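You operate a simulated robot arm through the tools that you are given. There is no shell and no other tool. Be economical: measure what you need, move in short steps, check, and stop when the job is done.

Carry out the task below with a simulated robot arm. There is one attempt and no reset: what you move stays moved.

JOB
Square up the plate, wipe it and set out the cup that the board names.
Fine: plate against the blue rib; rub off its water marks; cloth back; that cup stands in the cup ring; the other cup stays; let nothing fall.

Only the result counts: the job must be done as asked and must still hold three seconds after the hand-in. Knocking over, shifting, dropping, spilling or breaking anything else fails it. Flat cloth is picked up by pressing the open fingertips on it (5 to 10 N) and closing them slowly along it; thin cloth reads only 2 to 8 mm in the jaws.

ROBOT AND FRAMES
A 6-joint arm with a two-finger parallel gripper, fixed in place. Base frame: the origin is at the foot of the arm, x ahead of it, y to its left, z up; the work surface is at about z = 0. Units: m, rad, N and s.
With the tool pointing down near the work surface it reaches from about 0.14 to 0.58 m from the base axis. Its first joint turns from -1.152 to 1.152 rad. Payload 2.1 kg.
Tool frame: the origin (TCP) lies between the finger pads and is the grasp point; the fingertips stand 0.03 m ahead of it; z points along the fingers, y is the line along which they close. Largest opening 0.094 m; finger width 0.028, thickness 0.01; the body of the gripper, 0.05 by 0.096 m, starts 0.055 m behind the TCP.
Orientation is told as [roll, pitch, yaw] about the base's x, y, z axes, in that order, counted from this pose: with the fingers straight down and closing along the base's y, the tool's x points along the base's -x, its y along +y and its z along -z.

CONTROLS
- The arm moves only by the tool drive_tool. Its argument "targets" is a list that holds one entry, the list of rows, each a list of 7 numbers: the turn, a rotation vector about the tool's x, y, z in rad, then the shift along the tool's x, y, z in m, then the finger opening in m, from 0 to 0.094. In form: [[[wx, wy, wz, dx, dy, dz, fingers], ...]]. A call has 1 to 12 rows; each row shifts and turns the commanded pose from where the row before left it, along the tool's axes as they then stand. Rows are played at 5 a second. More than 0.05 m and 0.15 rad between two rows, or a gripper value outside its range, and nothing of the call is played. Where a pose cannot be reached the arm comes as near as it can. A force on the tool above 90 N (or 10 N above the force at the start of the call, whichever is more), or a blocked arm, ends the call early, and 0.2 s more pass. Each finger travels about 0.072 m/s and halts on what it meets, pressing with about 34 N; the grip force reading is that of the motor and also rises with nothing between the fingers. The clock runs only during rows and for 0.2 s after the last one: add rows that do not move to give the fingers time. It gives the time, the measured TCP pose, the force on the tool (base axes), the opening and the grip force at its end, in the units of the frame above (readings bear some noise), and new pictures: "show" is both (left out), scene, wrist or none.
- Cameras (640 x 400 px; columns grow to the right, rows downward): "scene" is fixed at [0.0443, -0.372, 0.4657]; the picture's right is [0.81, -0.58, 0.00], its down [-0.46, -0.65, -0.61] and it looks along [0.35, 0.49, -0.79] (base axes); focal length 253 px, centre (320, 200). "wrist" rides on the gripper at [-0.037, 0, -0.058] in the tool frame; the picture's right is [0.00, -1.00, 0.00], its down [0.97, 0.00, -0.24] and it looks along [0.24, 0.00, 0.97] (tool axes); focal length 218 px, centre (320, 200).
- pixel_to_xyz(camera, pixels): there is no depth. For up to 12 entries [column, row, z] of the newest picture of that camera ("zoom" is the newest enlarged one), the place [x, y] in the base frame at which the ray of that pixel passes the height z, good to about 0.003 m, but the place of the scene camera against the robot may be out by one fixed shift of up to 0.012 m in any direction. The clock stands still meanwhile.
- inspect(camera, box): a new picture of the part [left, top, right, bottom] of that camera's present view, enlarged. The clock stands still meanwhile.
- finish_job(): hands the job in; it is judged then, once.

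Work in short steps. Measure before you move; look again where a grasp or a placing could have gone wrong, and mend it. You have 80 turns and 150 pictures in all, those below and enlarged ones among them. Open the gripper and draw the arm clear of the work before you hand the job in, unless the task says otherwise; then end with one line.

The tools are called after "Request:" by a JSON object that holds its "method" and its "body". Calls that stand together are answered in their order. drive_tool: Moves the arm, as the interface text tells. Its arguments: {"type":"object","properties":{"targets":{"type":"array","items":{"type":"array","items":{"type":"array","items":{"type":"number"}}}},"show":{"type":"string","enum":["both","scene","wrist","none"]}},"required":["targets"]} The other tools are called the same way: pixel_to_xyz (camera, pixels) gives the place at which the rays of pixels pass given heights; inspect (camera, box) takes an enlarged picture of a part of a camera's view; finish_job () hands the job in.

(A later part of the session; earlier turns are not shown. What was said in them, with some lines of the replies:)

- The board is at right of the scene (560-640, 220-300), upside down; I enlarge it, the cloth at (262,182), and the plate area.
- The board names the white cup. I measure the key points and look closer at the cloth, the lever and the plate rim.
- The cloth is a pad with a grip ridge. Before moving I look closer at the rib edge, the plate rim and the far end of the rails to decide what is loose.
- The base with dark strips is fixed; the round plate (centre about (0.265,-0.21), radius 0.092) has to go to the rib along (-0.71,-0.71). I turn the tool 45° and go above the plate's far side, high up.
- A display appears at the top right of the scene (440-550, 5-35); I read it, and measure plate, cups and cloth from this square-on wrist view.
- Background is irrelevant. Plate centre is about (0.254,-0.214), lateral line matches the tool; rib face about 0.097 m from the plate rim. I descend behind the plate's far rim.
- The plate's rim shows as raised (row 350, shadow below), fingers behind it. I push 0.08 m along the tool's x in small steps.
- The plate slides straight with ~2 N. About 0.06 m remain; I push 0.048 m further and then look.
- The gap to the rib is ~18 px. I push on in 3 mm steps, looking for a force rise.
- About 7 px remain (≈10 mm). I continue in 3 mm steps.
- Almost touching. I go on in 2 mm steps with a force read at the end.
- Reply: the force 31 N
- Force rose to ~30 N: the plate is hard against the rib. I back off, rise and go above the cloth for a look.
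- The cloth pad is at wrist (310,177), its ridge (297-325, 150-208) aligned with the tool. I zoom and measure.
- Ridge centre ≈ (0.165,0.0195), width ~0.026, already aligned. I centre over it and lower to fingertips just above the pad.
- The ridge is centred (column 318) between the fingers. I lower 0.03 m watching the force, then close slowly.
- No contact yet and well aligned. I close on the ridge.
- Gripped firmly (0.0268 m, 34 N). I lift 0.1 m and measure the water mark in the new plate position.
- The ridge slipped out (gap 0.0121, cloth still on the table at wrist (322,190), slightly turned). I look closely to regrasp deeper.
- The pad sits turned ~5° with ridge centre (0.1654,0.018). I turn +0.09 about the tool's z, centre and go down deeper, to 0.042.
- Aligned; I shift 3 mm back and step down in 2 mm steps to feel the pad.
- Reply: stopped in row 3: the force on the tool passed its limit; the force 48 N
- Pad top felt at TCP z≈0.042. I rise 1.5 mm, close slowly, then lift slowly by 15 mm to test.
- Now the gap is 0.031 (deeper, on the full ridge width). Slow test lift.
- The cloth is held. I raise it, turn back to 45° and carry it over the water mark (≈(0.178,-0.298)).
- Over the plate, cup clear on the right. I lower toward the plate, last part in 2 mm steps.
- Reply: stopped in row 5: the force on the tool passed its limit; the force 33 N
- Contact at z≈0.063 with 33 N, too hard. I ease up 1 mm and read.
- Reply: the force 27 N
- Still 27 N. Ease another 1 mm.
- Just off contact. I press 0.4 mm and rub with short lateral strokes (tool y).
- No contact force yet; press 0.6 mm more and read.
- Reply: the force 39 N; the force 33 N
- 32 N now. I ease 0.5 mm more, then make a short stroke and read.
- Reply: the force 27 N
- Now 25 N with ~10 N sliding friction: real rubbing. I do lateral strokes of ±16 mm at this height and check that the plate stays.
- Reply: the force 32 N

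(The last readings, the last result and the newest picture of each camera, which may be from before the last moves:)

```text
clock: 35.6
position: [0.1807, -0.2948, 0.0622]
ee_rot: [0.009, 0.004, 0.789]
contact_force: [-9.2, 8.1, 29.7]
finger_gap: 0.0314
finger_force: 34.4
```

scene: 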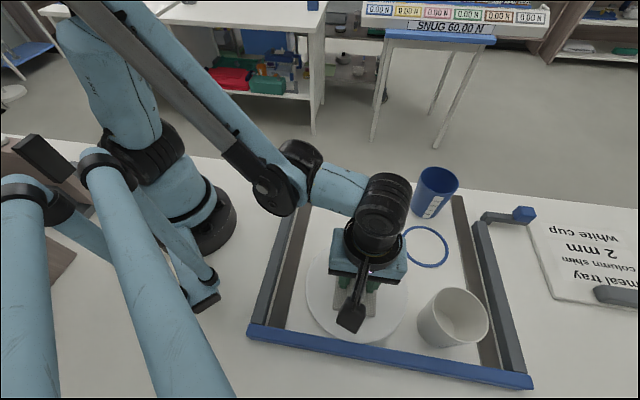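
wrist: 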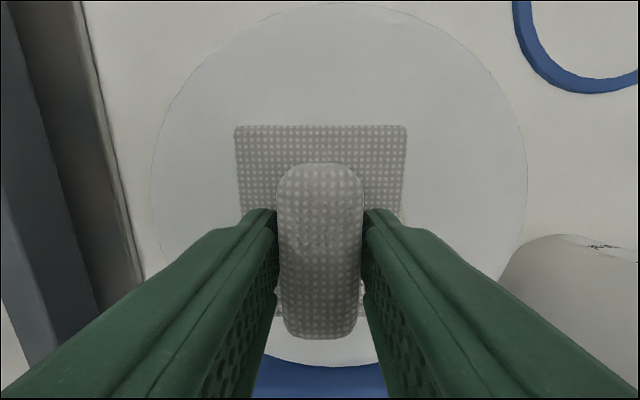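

The plate has crept ~6 mm along the rib to the right, though still on the rib. I lift the cloth and look at the mark.

Request:
{"method": "drive_tool", "body": {"targets": [[[0, 0, 0, 0, 0, -0.02, 0], [0, 0, 0, -0.03, 0, -0.03, 0], [0, 0, 0, -0.03, 0.03, 0, 0], [0, 0, 0, -0.02, 0.03, 0, 0]]]}}

Request:
{"method": "inspect", "body": {"camera": "scene", "box": [290, 235, 450, 355]}}

```text
clock: 36.6
position: [0.1917, -0.1941, 0.1125]
ee_rot: [0.008, 0.006, 0.787]
contact_force: [0.8, -0.1, -1.5]
finger_gap: 0.0315
finger_force: 33.9
```

scene: 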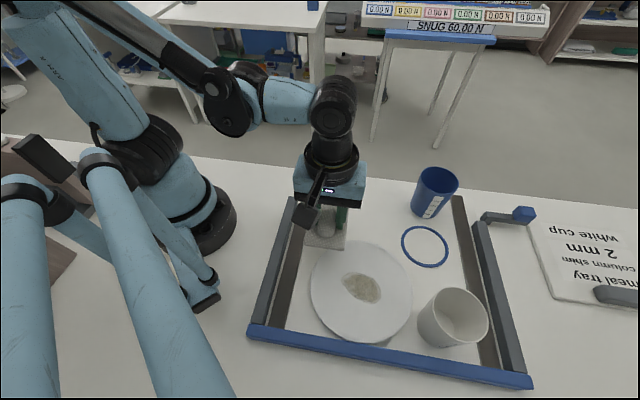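
wrist: 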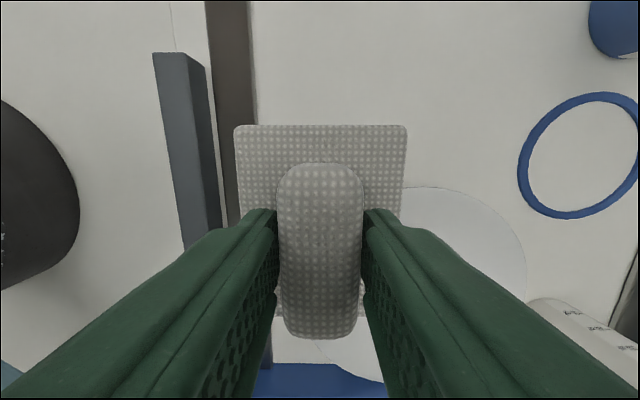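

```text
3.33 times, centred on (370, 295) of scene
```

zoom: 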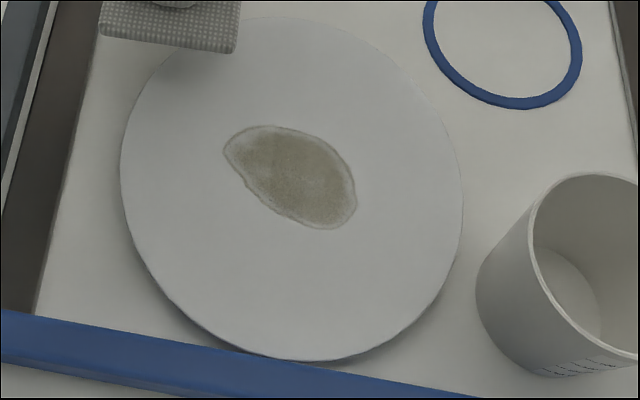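

The mark is fainter but the plate moved with the cloth instead of being rubbed. I change to one-way strokes toward the rib (tool +x), which holds the plate, lifting for the return.

Request:
{"method": "drive_tool", "body": {"targets": [[[0, 0, 0, 0.03, -0.033, 0, 0], [0, 0, 0, 0.03, -0.032, 0.03, 0], [0, 0, 0, 0, 0, 0.015, 0], [0, 0, 0, 0, 0, 0.005, 0], [0, 0, 0, 0.01, 0, 0, 0], [0, 0, 0, 0.01, 0, 0, 0], [0, 0, 0, 0.01, 0, 0, 0]]], "show": "wrist"}}

```text
refused: row 2 steps farther than a row can; nothing moved
```

Request:
{"method": "drive_tool", "body": {"targets": [[[0, 0, 0, 0.03, -0.033, 0, 0], [0, 0, 0, 0.03, -0.032, 0, 0], [0, 0, 0, 0, 0, 0.03, 0], [0, 0, 0, 0, 0, 0.015, 0], [0, 0, 0, 0, 0, 0.005, 0], [0, 0, 0, 0.01, 0, 0, 0], [0, 0, 0, 0.01, 0, 0, 0], [0, 0, 0, 0.01, 0, 0, 0]]], "show": "wrist"}}

```text
clock: 38.4
position: [0.1762, -0.3071, 0.0633]
ee_rot: [0.009, 0.001, 0.788]
contact_force: [9.6, 9.3, 25.4]
finger_gap: 0.0316
finger_force: 33.5
```

wrist: 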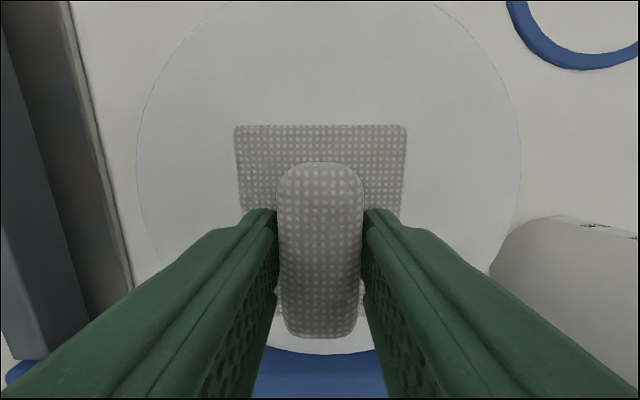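

Stroke against the rib gives 25 N normal, 13 N friction, plate steady. I repeat two one-way strokes.

Request:
{"method": "drive_tool", "body": {"targets": [[[0, 0, 0, 0.01, 0, 0, 0], [0, 0, 0, 0, 0, -0.004, 0], [0, 0, 0, -0.045, 0, 0, 0], [0, 0, 0, 0, 0, 0.004, 0], [0, 0, 0, 0.015, 0, 0, 0], [0, 0, 0, 0.015, 0, 0, 0], [0, 0, 0, 0.015, 0, 0, 0], [0, 0, 0, 0, 0, -0.004, 0], [0, 0, 0, -0.045, 0, 0, 0], [0, 0, 0, 0, 0, 0.004, 0], [0, 0, 0, 0.015, 0, 0, 0], [0, 0, 0, 0.015, 0, 0, 0]]], "show": "wrist"}}

```text
clock: 41.0
position: [0.1793, -0.3033, 0.0643]
ee_rot: [0.007, 0.003, 0.788]
contact_force: [7.9, 7.5, 20.2]
finger_gap: 0.0316
finger_force: 33.9
```

wrist: 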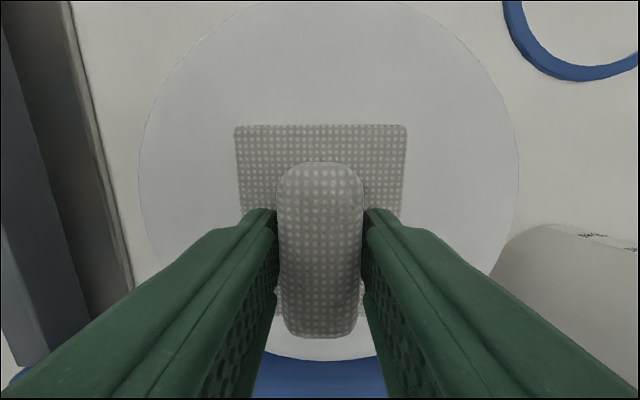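

Good. I finish this stroke and withdraw to look at the mark.

Request:
{"method": "drive_tool", "body": {"targets": [[[0, 0, 0, 0.015, 0, 0, 0], [0, 0, 0, 0, 0, -0.02, 0], [0, 0, 0, -0.03, 0.02, -0.02, 0], [0, 0, 0, -0.04, 0.02, 0, 0], [0, 0, 0, -0.035, 0.025, 0, 0]]], "show": "none"}}

Request:
{"method": "inspect", "body": {"camera": "scene", "box": [290, 235, 450, 355]}}

```text
clock: 42.2
position: [0.1974, -0.1929, 0.104]
ee_rot: [0.007, 0.005, 0.788]
contact_force: [0.8, -0.2, -0.8]
finger_gap: 0.0316
finger_force: 34.4
```

```text
3.33 times, centred on (370, 295) of scene
```

zoom: 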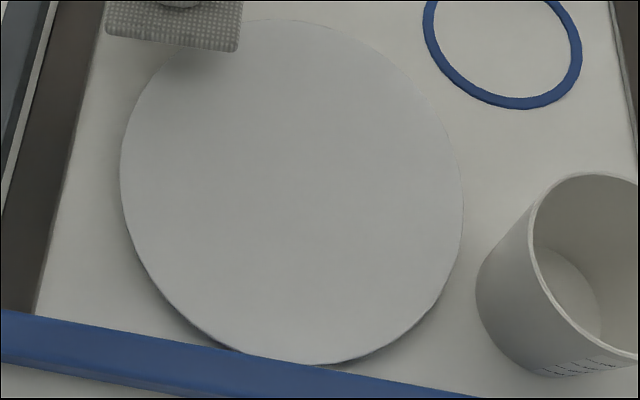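

The plate is clean and on the rib. I carry the cloth back to its first place (0.165,0.0195), yaw 45°.

Request:
{"method": "drive_tool", "body": {"targets": [[[0, 0, 0, -0.0255, 0.0346, 0, 0], [0, 0, 0, -0.0255, 0.0346, 0, 0], [0, 0, 0, -0.0255, 0.0346, 0, 0], [0, 0, 0, -0.0255, 0.0346, 0, 0], [0, 0, 0, -0.0255, 0.0346, 0, 0], [0, 0, 0, 0, 0, 0.03, 0], [0, 0, 0, 0, 0, 0.02, 0], [0, 0, 0, 0, 0, 0.006, 0], [0, 0, 0, 0, 0, 0, 0]]], "show": "wrist"}}

Request:
{"method": "inspect", "body": {"camera": "scene", "box": [230, 155, 310, 215]}}

```text
clock: 44.2
position: [0.1643, 0.0195, 0.0487]
ee_rot: [0.007, 0.006, 0.787]
contact_force: [-0.2, 0.5, -0.4]
finger_gap: 0.0315
finger_force: 34.4
```

wrist: 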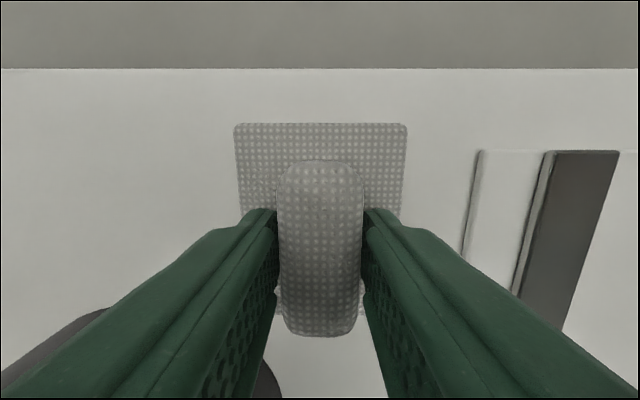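

```text
6.67 times, centred on (270, 185) of scene
```

zoom: 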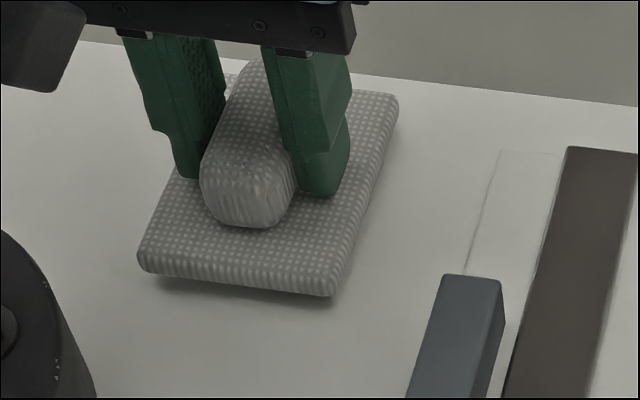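

The pad matches its first outline within ~2 mm. I lower to contact, open and rise.

Request:
{"method": "drive_tool", "body": {"targets": [[[0, 0, 0, 0, 0, 0.002, 0], [0, 0, 0, 0, 0, 0.002, 0], [0, 0, 0, 0, 0, 0.001, 0], [0, 0, 0, 0, 0, 0, 0]]], "show": "none"}}

```text
clock: 45.2
position: [0.1641, 0.0171, 0.0431]
ee_rot: [0.006, 0.004, 0.789]
contact_force: [-0.1, 1.0, 0.1]
finger_gap: 0.0316
finger_force: 33.9
```

Within 1 mm of the table. I open slowly and rise.

Request:
{"method": "drive_tool", "body": {"targets": [[[0, 0, 0, 0, 0, 0.0007, 0], [0, 0, 0, 0, 0, 0, 0.035], [0, 0, 0, 0, 0, 0, 0.045], [0, 0, 0, 0, 0, 0, 0.06], [0, 0, 0, 0, 0, -0.02, 0.06], [0, 0, 0, 0, 0, -0.045, 0.06], [0, 0, 0, 0, 0, -0.045, 0.06], [0, 0, 0, 0, 0, -0.045, 0.06]]]}}

Request:
{"method": "inspect", "body": {"camera": "scene", "box": [230, 155, 310, 215]}}

```text
clock: 47.0
position: [0.1644, 0.0171, 0.1982]
ee_rot: [0.007, 0.007, 0.788]
contact_force: [0.3, 0.0, 0.1]
finger_gap: 0.0598
finger_force: 0.1
```

scene: 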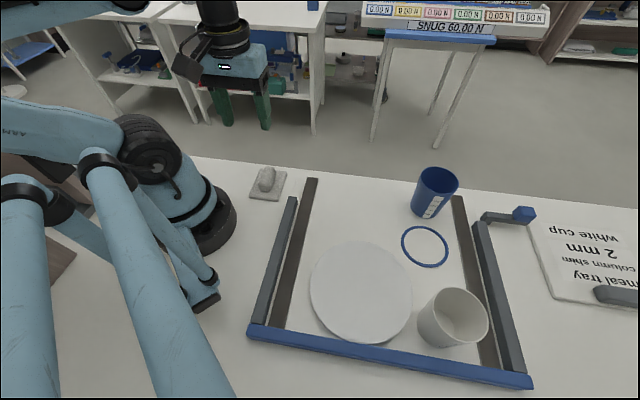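
wrist: 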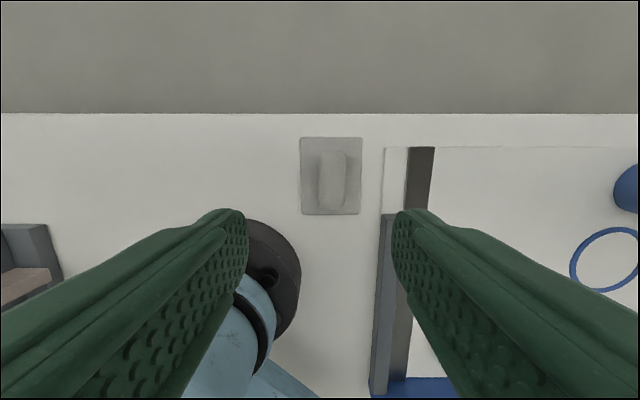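

```text
6.67 times, centred on (270, 185) of scene
```

zoom: 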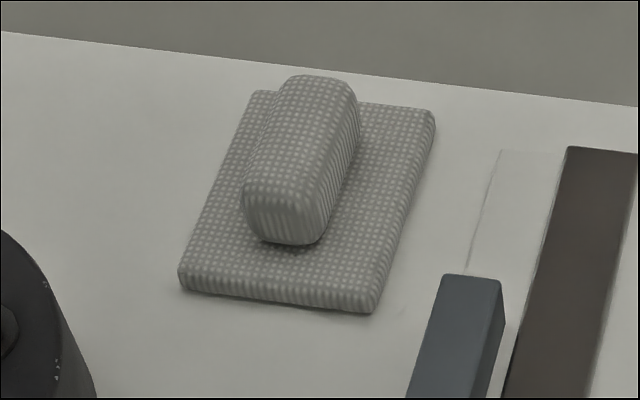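

Opening dragged the pad ~12 mm to the right (wrist column 332). I measure it to nudge it back.

Request:
{"method": "pixel_to_xyz", "body": {"camera": "wrist", "pixels": [[319, 180, 0.025], [347, 180, 0.025], [333, 152, 0.025], [332, 207, 0.025], [300, 139, 0.01], [362, 138, 0.01], [360, 215, 0.01], [303, 215, 0.01]]}}

Request:
{"method": "inspect", "body": {"camera": "wrist", "box": [285, 125, 381, 221]}}

```text
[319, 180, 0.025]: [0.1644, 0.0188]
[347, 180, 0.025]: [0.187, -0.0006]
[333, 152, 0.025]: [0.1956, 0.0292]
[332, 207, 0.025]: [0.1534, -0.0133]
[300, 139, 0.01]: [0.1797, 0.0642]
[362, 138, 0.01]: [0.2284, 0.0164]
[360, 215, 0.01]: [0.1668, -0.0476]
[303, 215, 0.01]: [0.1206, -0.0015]
```

```text
4.17 times, centred on (333, 173) of wrist
```

zoom: 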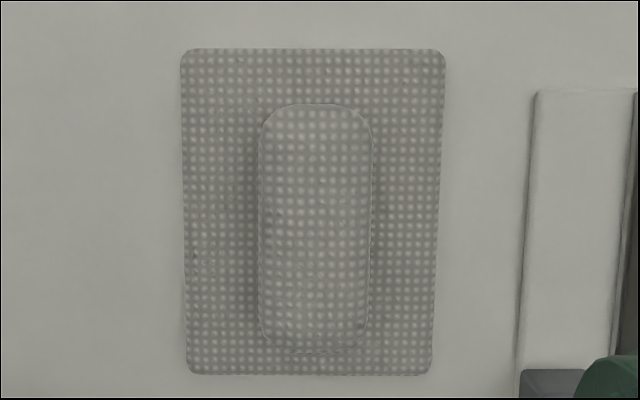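

Pad is 15 mm off to the right. I close the fingers, come down right of the ridge (tips above the pad) and push it back to the left.

Request:
{"method": "drive_tool", "body": {"targets": [[[0, 0, 0, 0, -0.0434, 0, 0.03], [0, 0, 0, 0, 0, 0, 0], [0, 0, 0, 0, 0, 0.045, 0], [0, 0, 0, 0, 0, 0.045, 0], [0, 0, 0, 0, 0, 0.04, 0], [0, 0, 0, 0, 0, 0.012, 0], [0, 0, 0, 0, 0, 0.008, 0], [0, 0, 0, 0, 0, 0, 0]]]}}

```text
clock: 48.8
position: [0.1937, -0.0124, 0.0477]
ee_rot: [0.007, 0.005, 0.787]
contact_force: [0.5, 0.5, -0.8]
finger_gap: 0.0002
finger_force: 33.2
```

scene: 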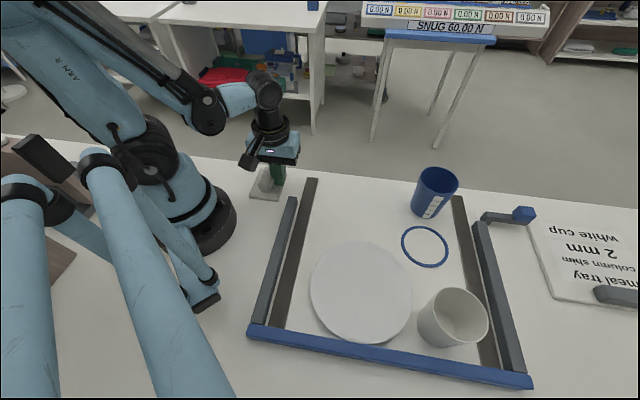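
wrist: 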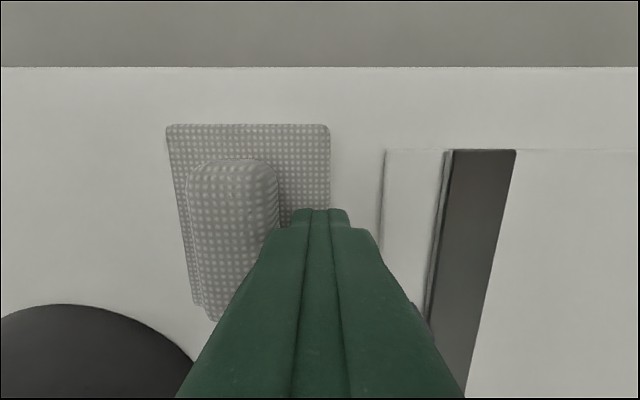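

Fingertips are just right of the ridge. I push 19 mm to the left in small steps.

Request:
{"method": "drive_tool", "body": {"targets": [[[0, 0, 0, 0, 0.005, 0, 0], [0, 0, 0, 0, 0.005, 0, 0], [0, 0, 0, 0, 0.005, 0, 0], [0, 0, 0, 0, 0.004, 0, 0], [0, 0, 0, 0, 0, 0, 0]]], "show": "none"}}

Request:
{"method": "inspect", "body": {"camera": "scene", "box": [230, 155, 310, 215]}}

```text
clock: 50.0
position: [0.181, 0.0018, 0.0471]
ee_rot: [0.005, 0.006, 0.786]
contact_force: [0.2, 0.4, -0.3]
finger_gap: 0.0
finger_force: 33.4
```

```text
6.67 times, centred on (270, 185) of scene
```

zoom: 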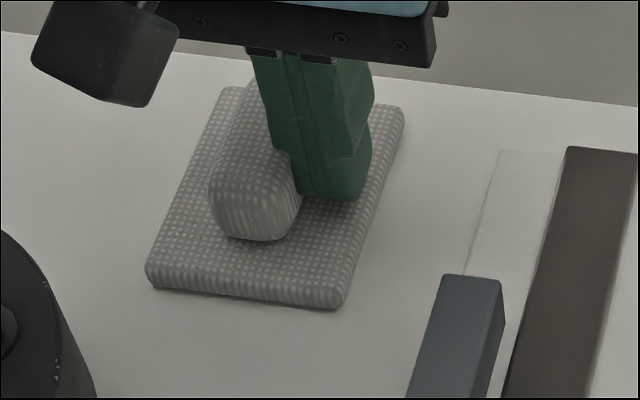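

Nearly home; 3 mm more, then back off and rise.

Request:
{"method": "drive_tool", "body": {"targets": [[[0, 0, 0, 0, 0.0035, 0, 0], [0, 0, 0, 0, 0, 0, 0], [0, 0, 0, 0, -0.006, 0, 0], [0, 0, 0, 0, 0, -0.03, 0], [0, 0, 0, 0, 0, -0.045, 0], [0, 0, 0, 0, 0, -0.045, 0], [0, 0, 0, 0, 0, -0.045, 0]]], "show": "none"}}

Request:
{"method": "inspect", "body": {"camera": "scene", "box": [230, 155, 310, 215]}}

```text
clock: 51.6
position: [0.1824, -0.0006, 0.2109]
ee_rot: [0.008, 0.005, 0.788]
contact_force: [-0.2, -0.2, -0.2]
finger_gap: 0.0
finger_force: 32.7
```

```text
6.67 times, centred on (270, 185) of scene
```

zoom: 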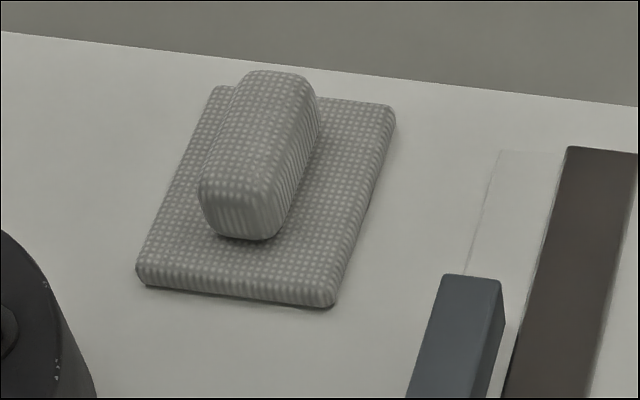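

The cloth is home within ~2 mm. I rise and travel above the white cup with open fingers for measuring.

Request:
{"method": "drive_tool", "body": {"targets": [[[0, 0, 0, 0, 0, -0.03, 0.09], [0, 0, 0, 0, 0, -0.03, 0.09], [0, 0, 0, 0.02, -0.0296, -0.004, 0.09], [0, 0, 0, 0.02, -0.0296, -0.004, 0.09], [0, 0, 0, 0.02, -0.0296, -0.004, 0.09], [0, 0, 0, 0.02, -0.0296, -0.004, 0.09], [0, 0, 0, 0.02, -0.0296, -0.004, 0.09], [0, 0, 0, 0.02, -0.0296, -0.004, 0.09], [0, 0, 0, 0.02, -0.0296, -0.004, 0.09], [0, 0, 0, 0.02, -0.0296, -0.004, 0.09], [0, 0, 0, 0.02, -0.0296, -0.004, 0.09], [0, 0, 0, 0.02, -0.0296, -0.004, 0.09]]]}}

```text
clock: 54.2
position: [0.2543, -0.3536, 0.3106]
ee_rot: [0.006, 0.004, 0.788]
contact_force: [0.4, 0.0, 0.1]
finger_gap: 0.0897
finger_force: 0.0
```

scene: 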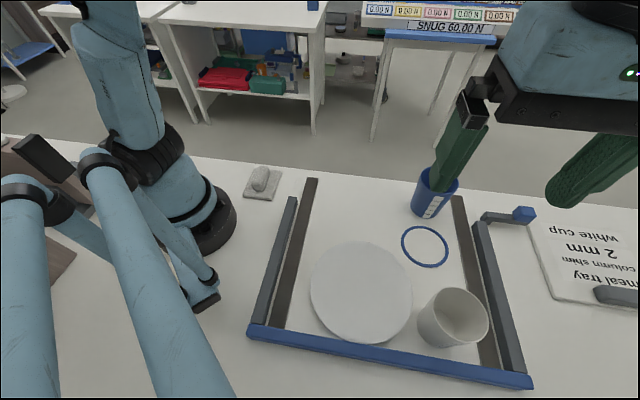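
wrist: 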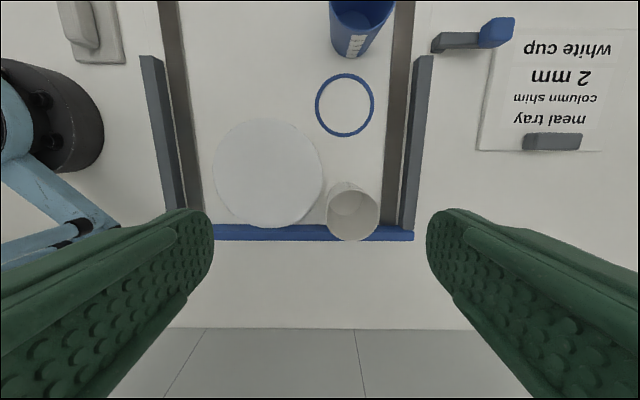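

I zoom on the white cup (352,212) and ring (345,105) to measure rim and base.

Request:
{"method": "inspect", "body": {"camera": "wrist", "box": [270, 155, 430, 255]}}

Request:
{"method": "pixel_to_xyz", "body": {"camera": "wrist", "pixels": [[345, 105, 0.0], [345, 74, 0.0], [345, 136, 0.0], [316, 105, 0.0], [375, 105, 0.0], [353, 215, 0.08], [327, 215, 0.08], [379, 215, 0.08], [353, 199, 0.0], [323, 180, 0.02], [310, 228, 0.02]]}}

```text
4.00 times, centred on (350, 205) of wrist
```

zoom: 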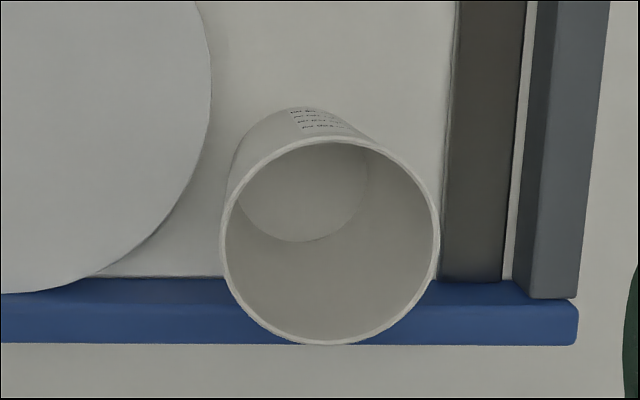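

```text
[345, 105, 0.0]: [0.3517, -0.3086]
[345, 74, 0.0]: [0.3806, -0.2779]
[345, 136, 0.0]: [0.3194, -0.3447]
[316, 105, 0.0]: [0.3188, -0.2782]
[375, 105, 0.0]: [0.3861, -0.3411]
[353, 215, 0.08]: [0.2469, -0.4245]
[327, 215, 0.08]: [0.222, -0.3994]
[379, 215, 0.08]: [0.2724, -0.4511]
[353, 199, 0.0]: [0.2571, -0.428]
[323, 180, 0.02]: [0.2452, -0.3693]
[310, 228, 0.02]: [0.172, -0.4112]
```

White cup: rim diameter ≈0.073 at z≈0.08, upright centre ≈(0.246,-0.4235); ring centre ≈(0.352,-0.309). I move over the cup and lower to z=0.16 to check centring.

Request:
{"method": "drive_tool", "body": {"targets": [[[0, 0, 0, 0.0277, -0.0218, 0, 0.094], [0, 0, 0, 0.0277, -0.0218, 0, 0.094], [0, 0, 0, 0, 0, 0.05, 0.094], [0, 0, 0, 0, 0, 0.05, 0.094], [0, 0, 0, 0, 0, 0.05, 0.094], [0, 0, 0, 0, 0, 0, 0.094]]]}}

```text
clock: 55.6
position: [0.2458, -0.4192, 0.159]
ee_rot: [0.008, 0.005, 0.788]
contact_force: [-0.4, -0.2, -0.4]
finger_gap: 0.0942
finger_force: 0.2
```

scene: 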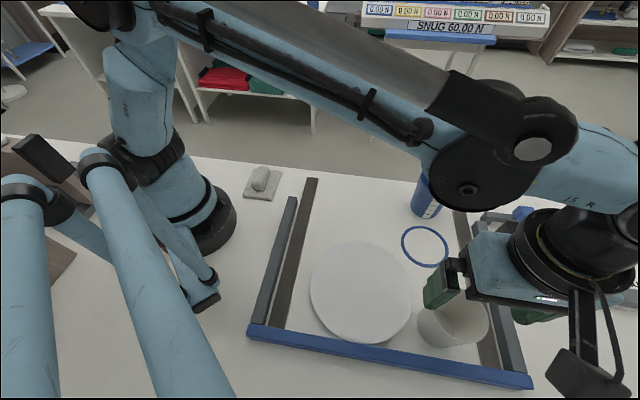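
wrist: 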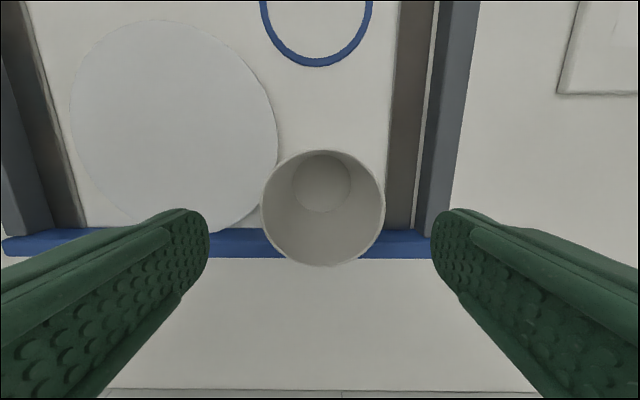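

Centred within 2 mm. I correct 2 mm and lower to z≈0.068 (tips above the plate's level), watching force.

Request:
{"method": "drive_tool", "body": {"targets": [[[0, 0, 0, 0, -0.002, 0.02, 0.094], [0, 0, 0, 0, 0, 0.03, 0.094], [0, 0, 0, 0, 0, 0.025, 0.094], [0, 0, 0, 0, 0, 0.015, 0.094], [0, 0, 0, 0, 0, 0, 0.094]]]}}

```text
clock: 56.8
position: [0.2468, -0.4228, 0.0688]
ee_rot: [0.008, 0.007, 0.786]
contact_force: [-0.8, 0.2, 0.1]
finger_gap: 0.0942
finger_force: 0.1
```

scene: 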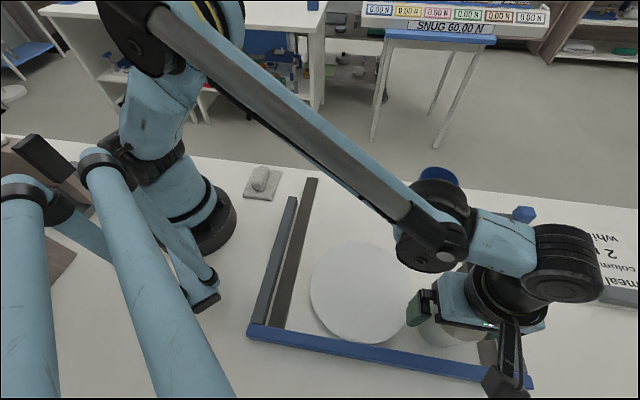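
wrist: 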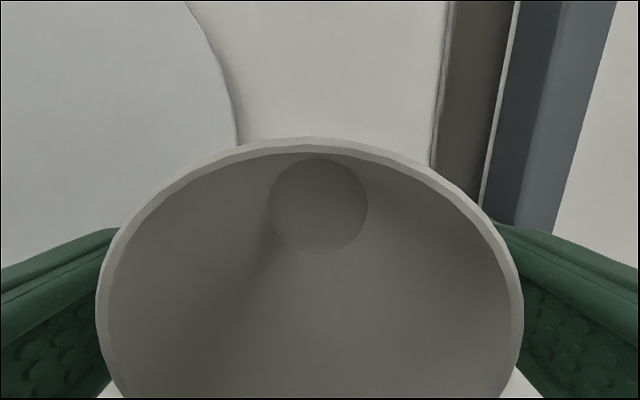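

The cup is between the fingers. I close slowly.

Request:
{"method": "drive_tool", "body": {"targets": [[[0, 0, 0, 0, 0, 0, 0.084], [0, 0, 0, 0, 0, 0, 0.078], [0, 0, 0, 0, 0, 0, 0.073], [0, 0, 0, 0, 0, 0, 0.069], [0, 0, 0, 0, 0, 0, 0.065], [0, 0, 0, 0, 0, 0, 0.06], [0, 0, 0, 0, 0, 0, 0.06]]]}}

```text
clock: 58.4
position: [0.246, -0.422, 0.0715]
ee_rot: [0.008, 0.005, 0.786]
contact_force: [-1.2, 0.1, 0.0]
finger_gap: 0.0718
finger_force: 33.6
```

scene: 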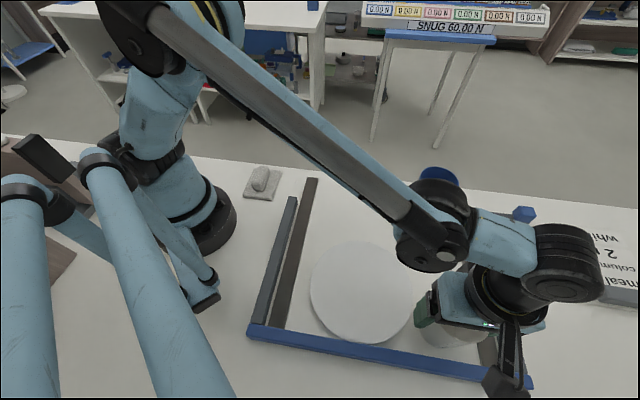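
wrist: 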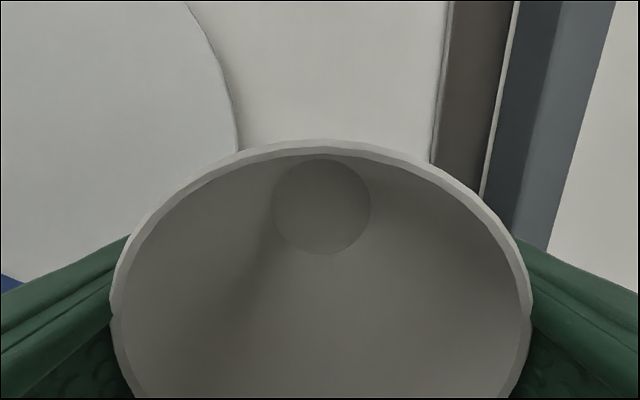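

Gripped at 0.0718. I lift slowly 4 cm and check.

Request:
{"method": "drive_tool", "body": {"targets": [[[0, 0, 0, 0, 0, -0.003, 0.055], [0, 0, 0, 0, 0, -0.005, 0.055], [0, 0, 0, 0, 0, -0.008, 0.055], [0, 0, 0, 0, 0, -0.012, 0.055], [0, 0, 0, 0, 0, -0.014, 0.055], [0, 0, 0, 0, 0, 0, 0.055]]]}}

```text
clock: 59.8
position: [0.2467, -0.4215, 0.1137]
ee_rot: [0.007, 0.006, 0.787]
contact_force: [0.6, -0.1, -1.1]
finger_gap: 0.0717
finger_force: 34.3
```

scene: 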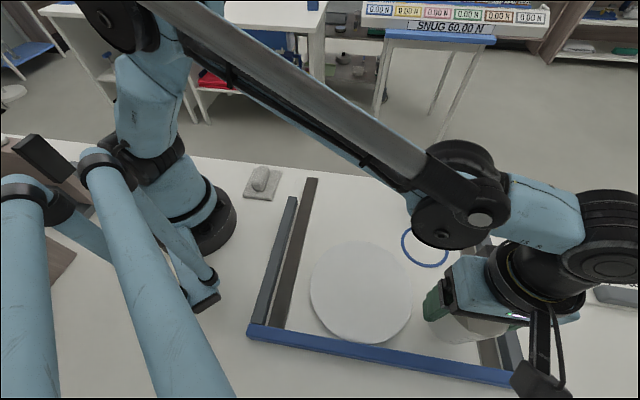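
wrist: 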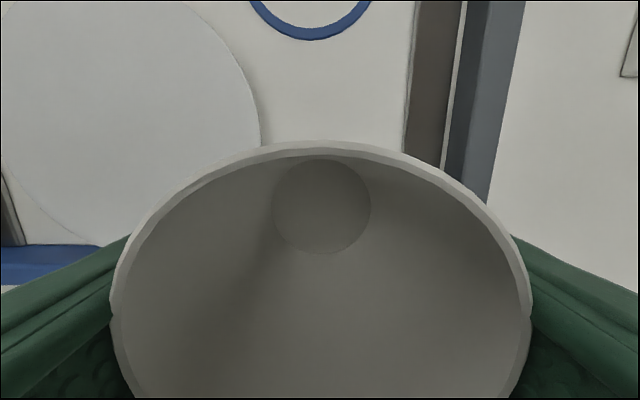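

Cup held level. I carry it toward the ring, stopping 2 cm short to look at the blue cup's clearance.

Request:
{"method": "drive_tool", "body": {"targets": [[[0, 0, 0, -0.02, 0, -0.01, 0.055], [0, 0, 0, -0.025, 0, 0, 0.055], [0, 0, 0, -0.025, 0.0015, 0, 0.055], [0, 0, 0, -0.025, 0.0015, 0, 0.055], [0, 0, 0, -0.02, 0.0014, 0, 0.055], [0, 0, 0, -0.015, 0, 0, 0.055], [0, 0, 0, 0, 0, 0, 0.055]]]}}

```text
clock: 61.4
position: [0.3332, -0.3269, 0.1226]
ee_rot: [0.007, 0.005, 0.788]
contact_force: [-0.2, 0.0, -1.2]
finger_gap: 0.0716
finger_force: 33.6
```

scene: 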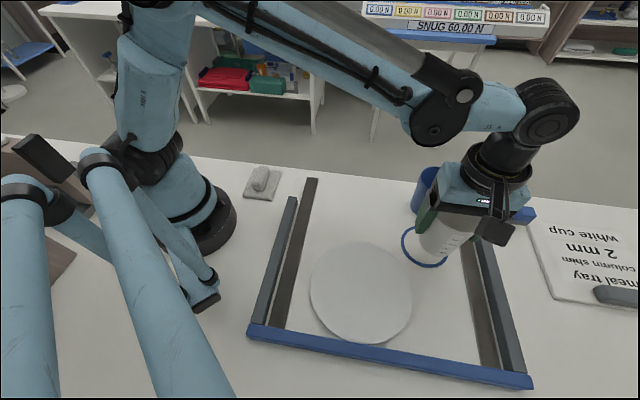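
wrist: 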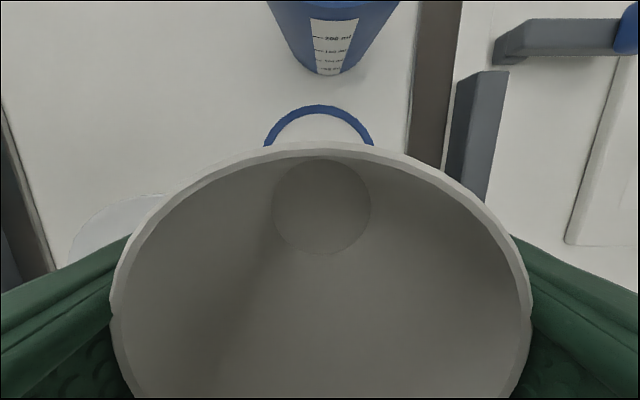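

Ring column 319 lines up with the cup. I measure the ring's visible far edge and the blue cup's base.

Request:
{"method": "pixel_to_xyz", "body": {"camera": "wrist", "pixels": [[319, 105, 0.0], [319, 118, 0.0], [265, 145, 0.0], [374, 145, 0.0], [327, 76, 0.0], [333, 2, 0.09]]}}

```text
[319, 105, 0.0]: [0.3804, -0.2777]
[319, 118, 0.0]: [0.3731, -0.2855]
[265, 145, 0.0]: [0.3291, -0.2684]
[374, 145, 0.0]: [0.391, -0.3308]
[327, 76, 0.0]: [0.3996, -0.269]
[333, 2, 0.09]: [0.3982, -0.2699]
```

Ring centre ≈(0.349,-0.310). I move 23.5 mm further and lower until just above the table.

Request:
{"method": "drive_tool", "body": {"targets": [[[0, 0, 0, -0.012, 0, 0, 0.055], [0, 0, 0, -0.0115, 0, 0, 0.055], [0, 0, 0, 0, 0, 0.02, 0.055], [0, 0, 0, 0, 0, 0.015, 0.055], [0, 0, 0, 0, 0, 0.01, 0.055], [0, 0, 0, 0, 0, 0, 0.055]]]}}

Request:
{"method": "inspect", "body": {"camera": "scene", "box": [370, 160, 530, 280]}}

```text
clock: 62.8
position: [0.3504, -0.3108, 0.0769]
ee_rot: [0.007, 0.004, 0.787]
contact_force: [0.1, -0.2, -0.5]
finger_gap: 0.0715
finger_force: 34.0
```

scene: 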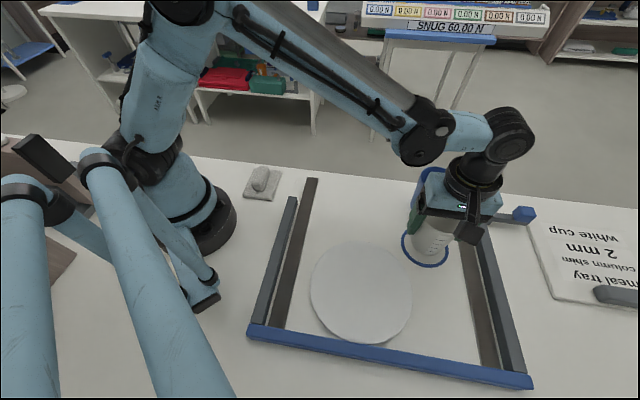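
wrist: 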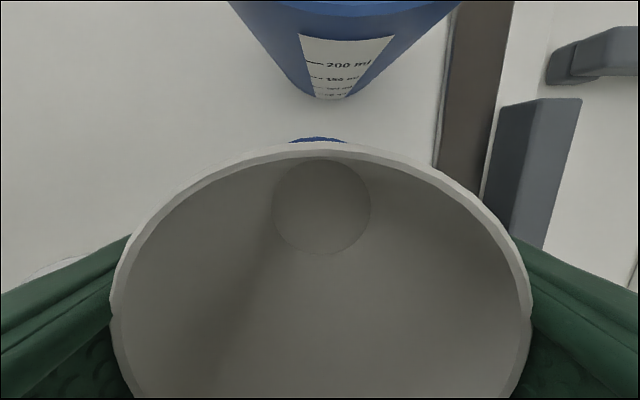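

```text
3.33 times, centred on (450, 220) of scene
```

zoom: 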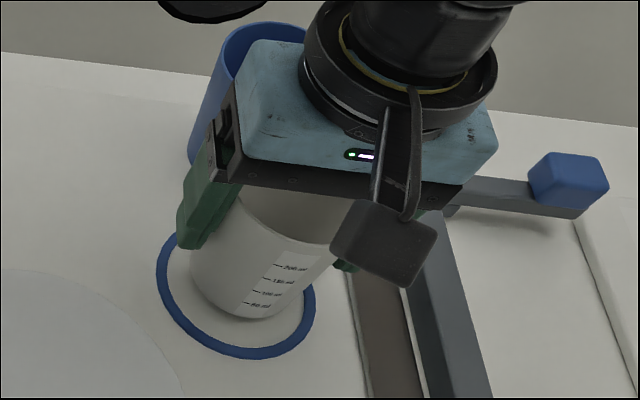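

The cup's foot is within the ring. I lower in 2 mm steps to contact.

Request:
{"method": "drive_tool", "body": {"targets": [[[0, 0, 0, 0, 0, 0.002, 0.055], [0, 0, 0, 0, 0, 0.002, 0.055], [0, 0, 0, 0, 0, 0.0015, 0.055], [0, 0, 0, 0, 0, 0, 0.055]]], "show": "none"}}

Request:
{"method": "inspect", "body": {"camera": "scene", "box": [385, 200, 465, 280]}}

```text
clock: 63.8
position: [0.3514, -0.3094, 0.072]
ee_rot: [0.008, 0.006, 0.787]
contact_force: [-0.2, -0.1, 0.3]
finger_gap: 0.0714
finger_force: 33.3
```

```text
5.00 times, centred on (425, 240) of scene
```

zoom: 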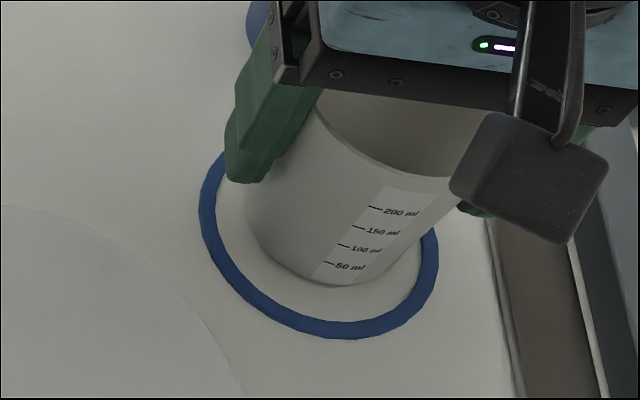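

The foot sits ~3 mm too far (upward in the picture). I shift +3 mm in tool x and continue down in 1 mm steps.

Request:
{"method": "drive_tool", "body": {"targets": [[[0, 0, 0, 0.003, 0, 0, 0.055], [0, 0, 0, 0, 0, 0.001, 0.055], [0, 0, 0, 0, 0, 0.0007, 0.055], [0, 0, 0, 0, 0, 0, 0.055]]], "show": "none"}}

```text
clock: 64.8
position: [0.349, -0.3114, 0.0712]
ee_rot: [0.008, 0.004, 0.787]
contact_force: [-0.6, -3.2, 11.6]
finger_gap: 0.0715
finger_force: 34.3
```

Contact at 11.6 N: it stands. I open slowly and look before withdrawing.

Request:
{"method": "drive_tool", "body": {"targets": [[[0, 0, 0, 0, 0, 0, 0.07], [0, 0, 0, 0, 0, 0, 0.072], [0, 0, 0, 0, 0, 0, 0.075], [0, 0, 0, 0, 0, 0, 0.08], [0, 0, 0, 0, 0, 0, 0.085], [0, 0, 0, 0, 0, 0, 0.094], [0, 0, 0, 0, 0, 0, 0.094]]]}}

Request:
{"method": "inspect", "body": {"camera": "scene", "box": [385, 200, 465, 280]}}

```text
clock: 66.4
position: [0.3479, -0.3112, 0.07]
ee_rot: [0.007, 0.007, 0.787]
contact_force: [0.2, -0.6, -0.7]
finger_gap: 0.0938
finger_force: 0.1
```

scene: 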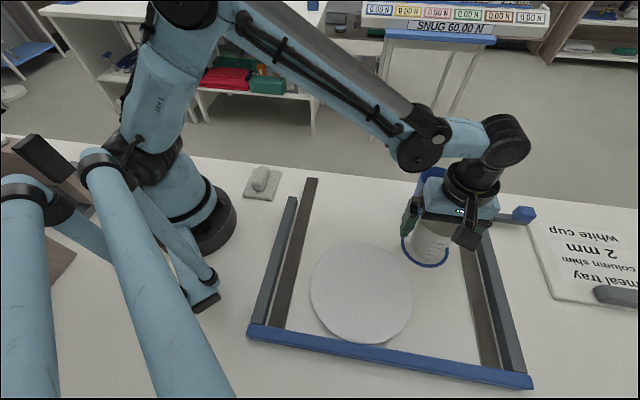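
wrist: 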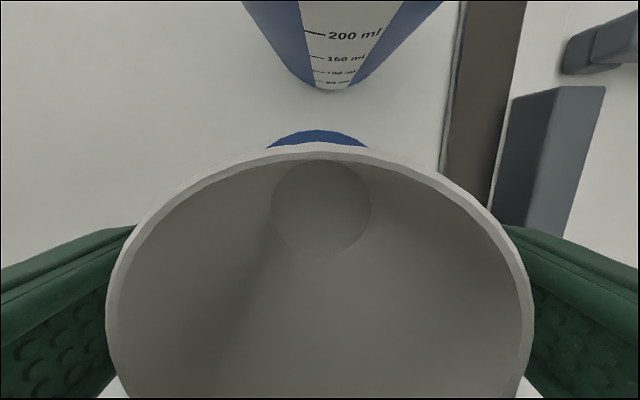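

```text
5.00 times, centred on (425, 240) of scene
```

zoom: 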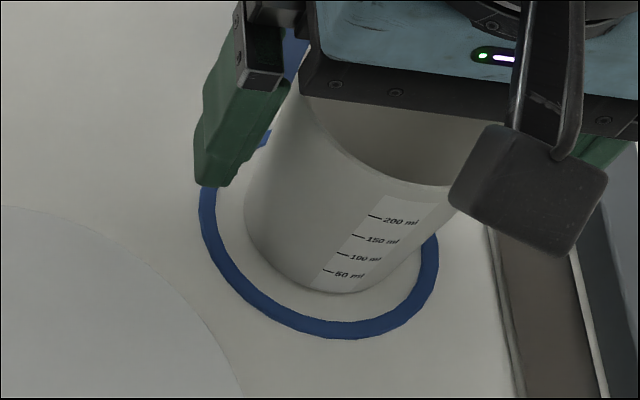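

Fingers are free on both sides of the cup (107–533 px, centred). I rise straight up slowly, then move clear.

Request:
{"method": "drive_tool", "body": {"targets": [[[0, 0, 0, 0, 0, -0.01, 0.094], [0, 0, 0, 0, 0, -0.02, 0.094], [0, 0, 0, 0, 0, -0.03, 0.094], [0, 0, 0, 0, 0, -0.04, 0.094], [0, 0, 0, 0, 0, -0.04, 0.094], [0, 0, 0, 0, 0, -0.04, 0.094], [0, 0, 0, 0, 0, -0.04, 0.094], [0, 0, 0, 0, 0, 0, 0.094]]]}}

Request:
{"method": "inspect", "body": {"camera": "scene", "box": [290, 160, 530, 360]}}

Request:
{"method": "inspect", "body": {"camera": "wrist", "box": [180, 60, 460, 380]}}

```text
clock: 68.2
position: [0.3518, -0.3113, 0.2909]
ee_rot: [0.007, 0.006, 0.788]
contact_force: [0.0, 0.5, 0.0]
finger_gap: 0.0939
finger_force: 0.2
```

scene: 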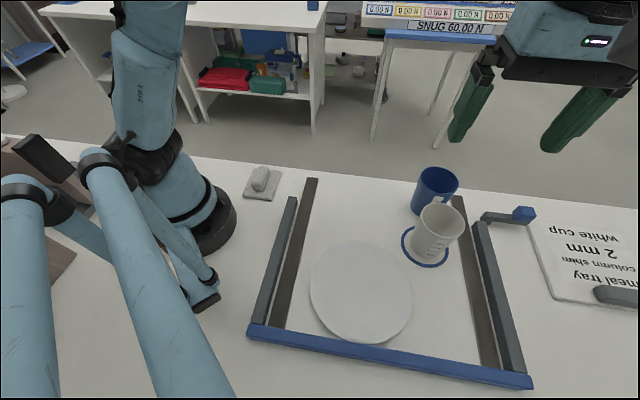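
wrist: 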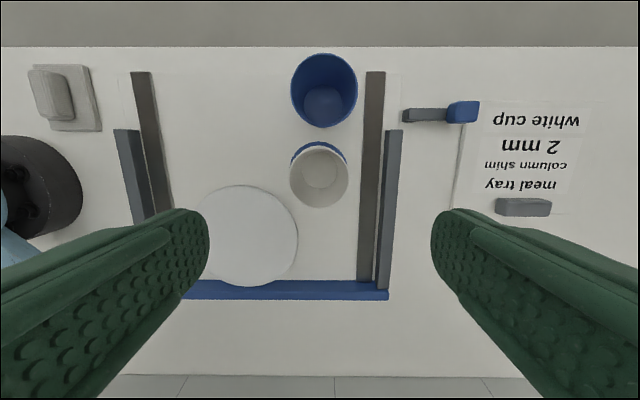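

```text
2.00 times, centred on (410, 260) of scene
```

zoom: 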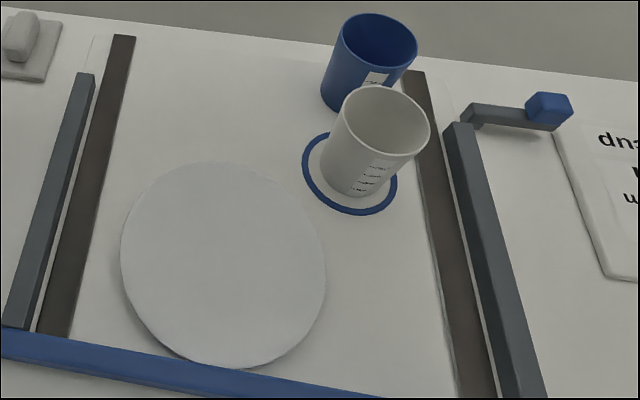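

```text
1.25 times, centred on (320, 220) of wrist
```

zoom: 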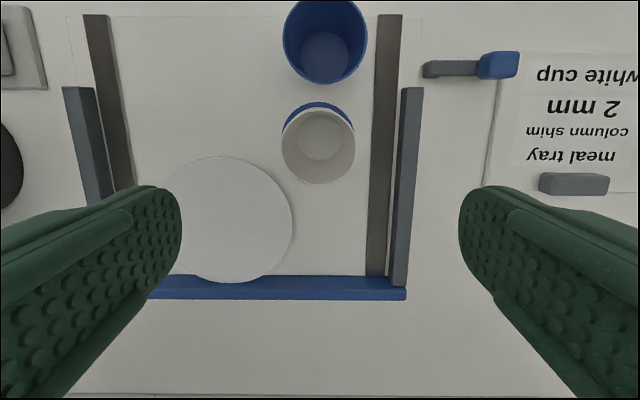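

Cup stands in the ring, blue cup is unmoved. I check plate/rib contact and surface closely.

Request:
{"method": "inspect", "body": {"camera": "scene", "box": [310, 290, 410, 370]}}

Request:
{"method": "inspect", "body": {"camera": "wrist", "box": [190, 180, 310, 300]}}

```text
5.00 times, centred on (360, 330) of scene
```

zoom: 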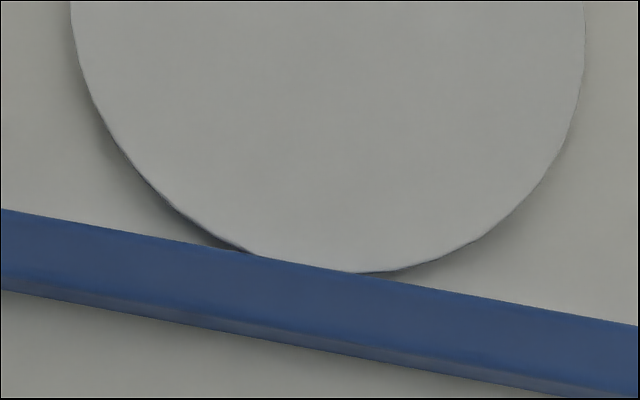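

```text
3.33 times, centred on (250, 240) of wrist
```

zoom: 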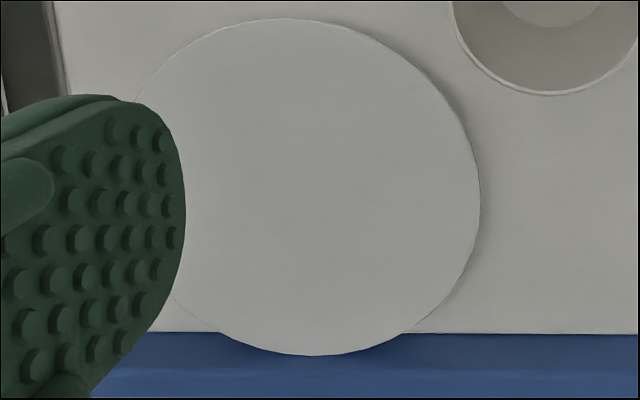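

Plate is clean and on the rib, the cloth is home, the white cup stands in the ring, and the arm is high and open. I hand in.

Request:
{"method": "finish_job", "body": {}}

```text
The job is handed in.
```

I handed the job in with everything on the list done: the plate is clean and against the blue rib, the cloth is back within about 2 mm of its place, the white cup the board names stands in the ring, the blue cup has not moved, and nothing fell.
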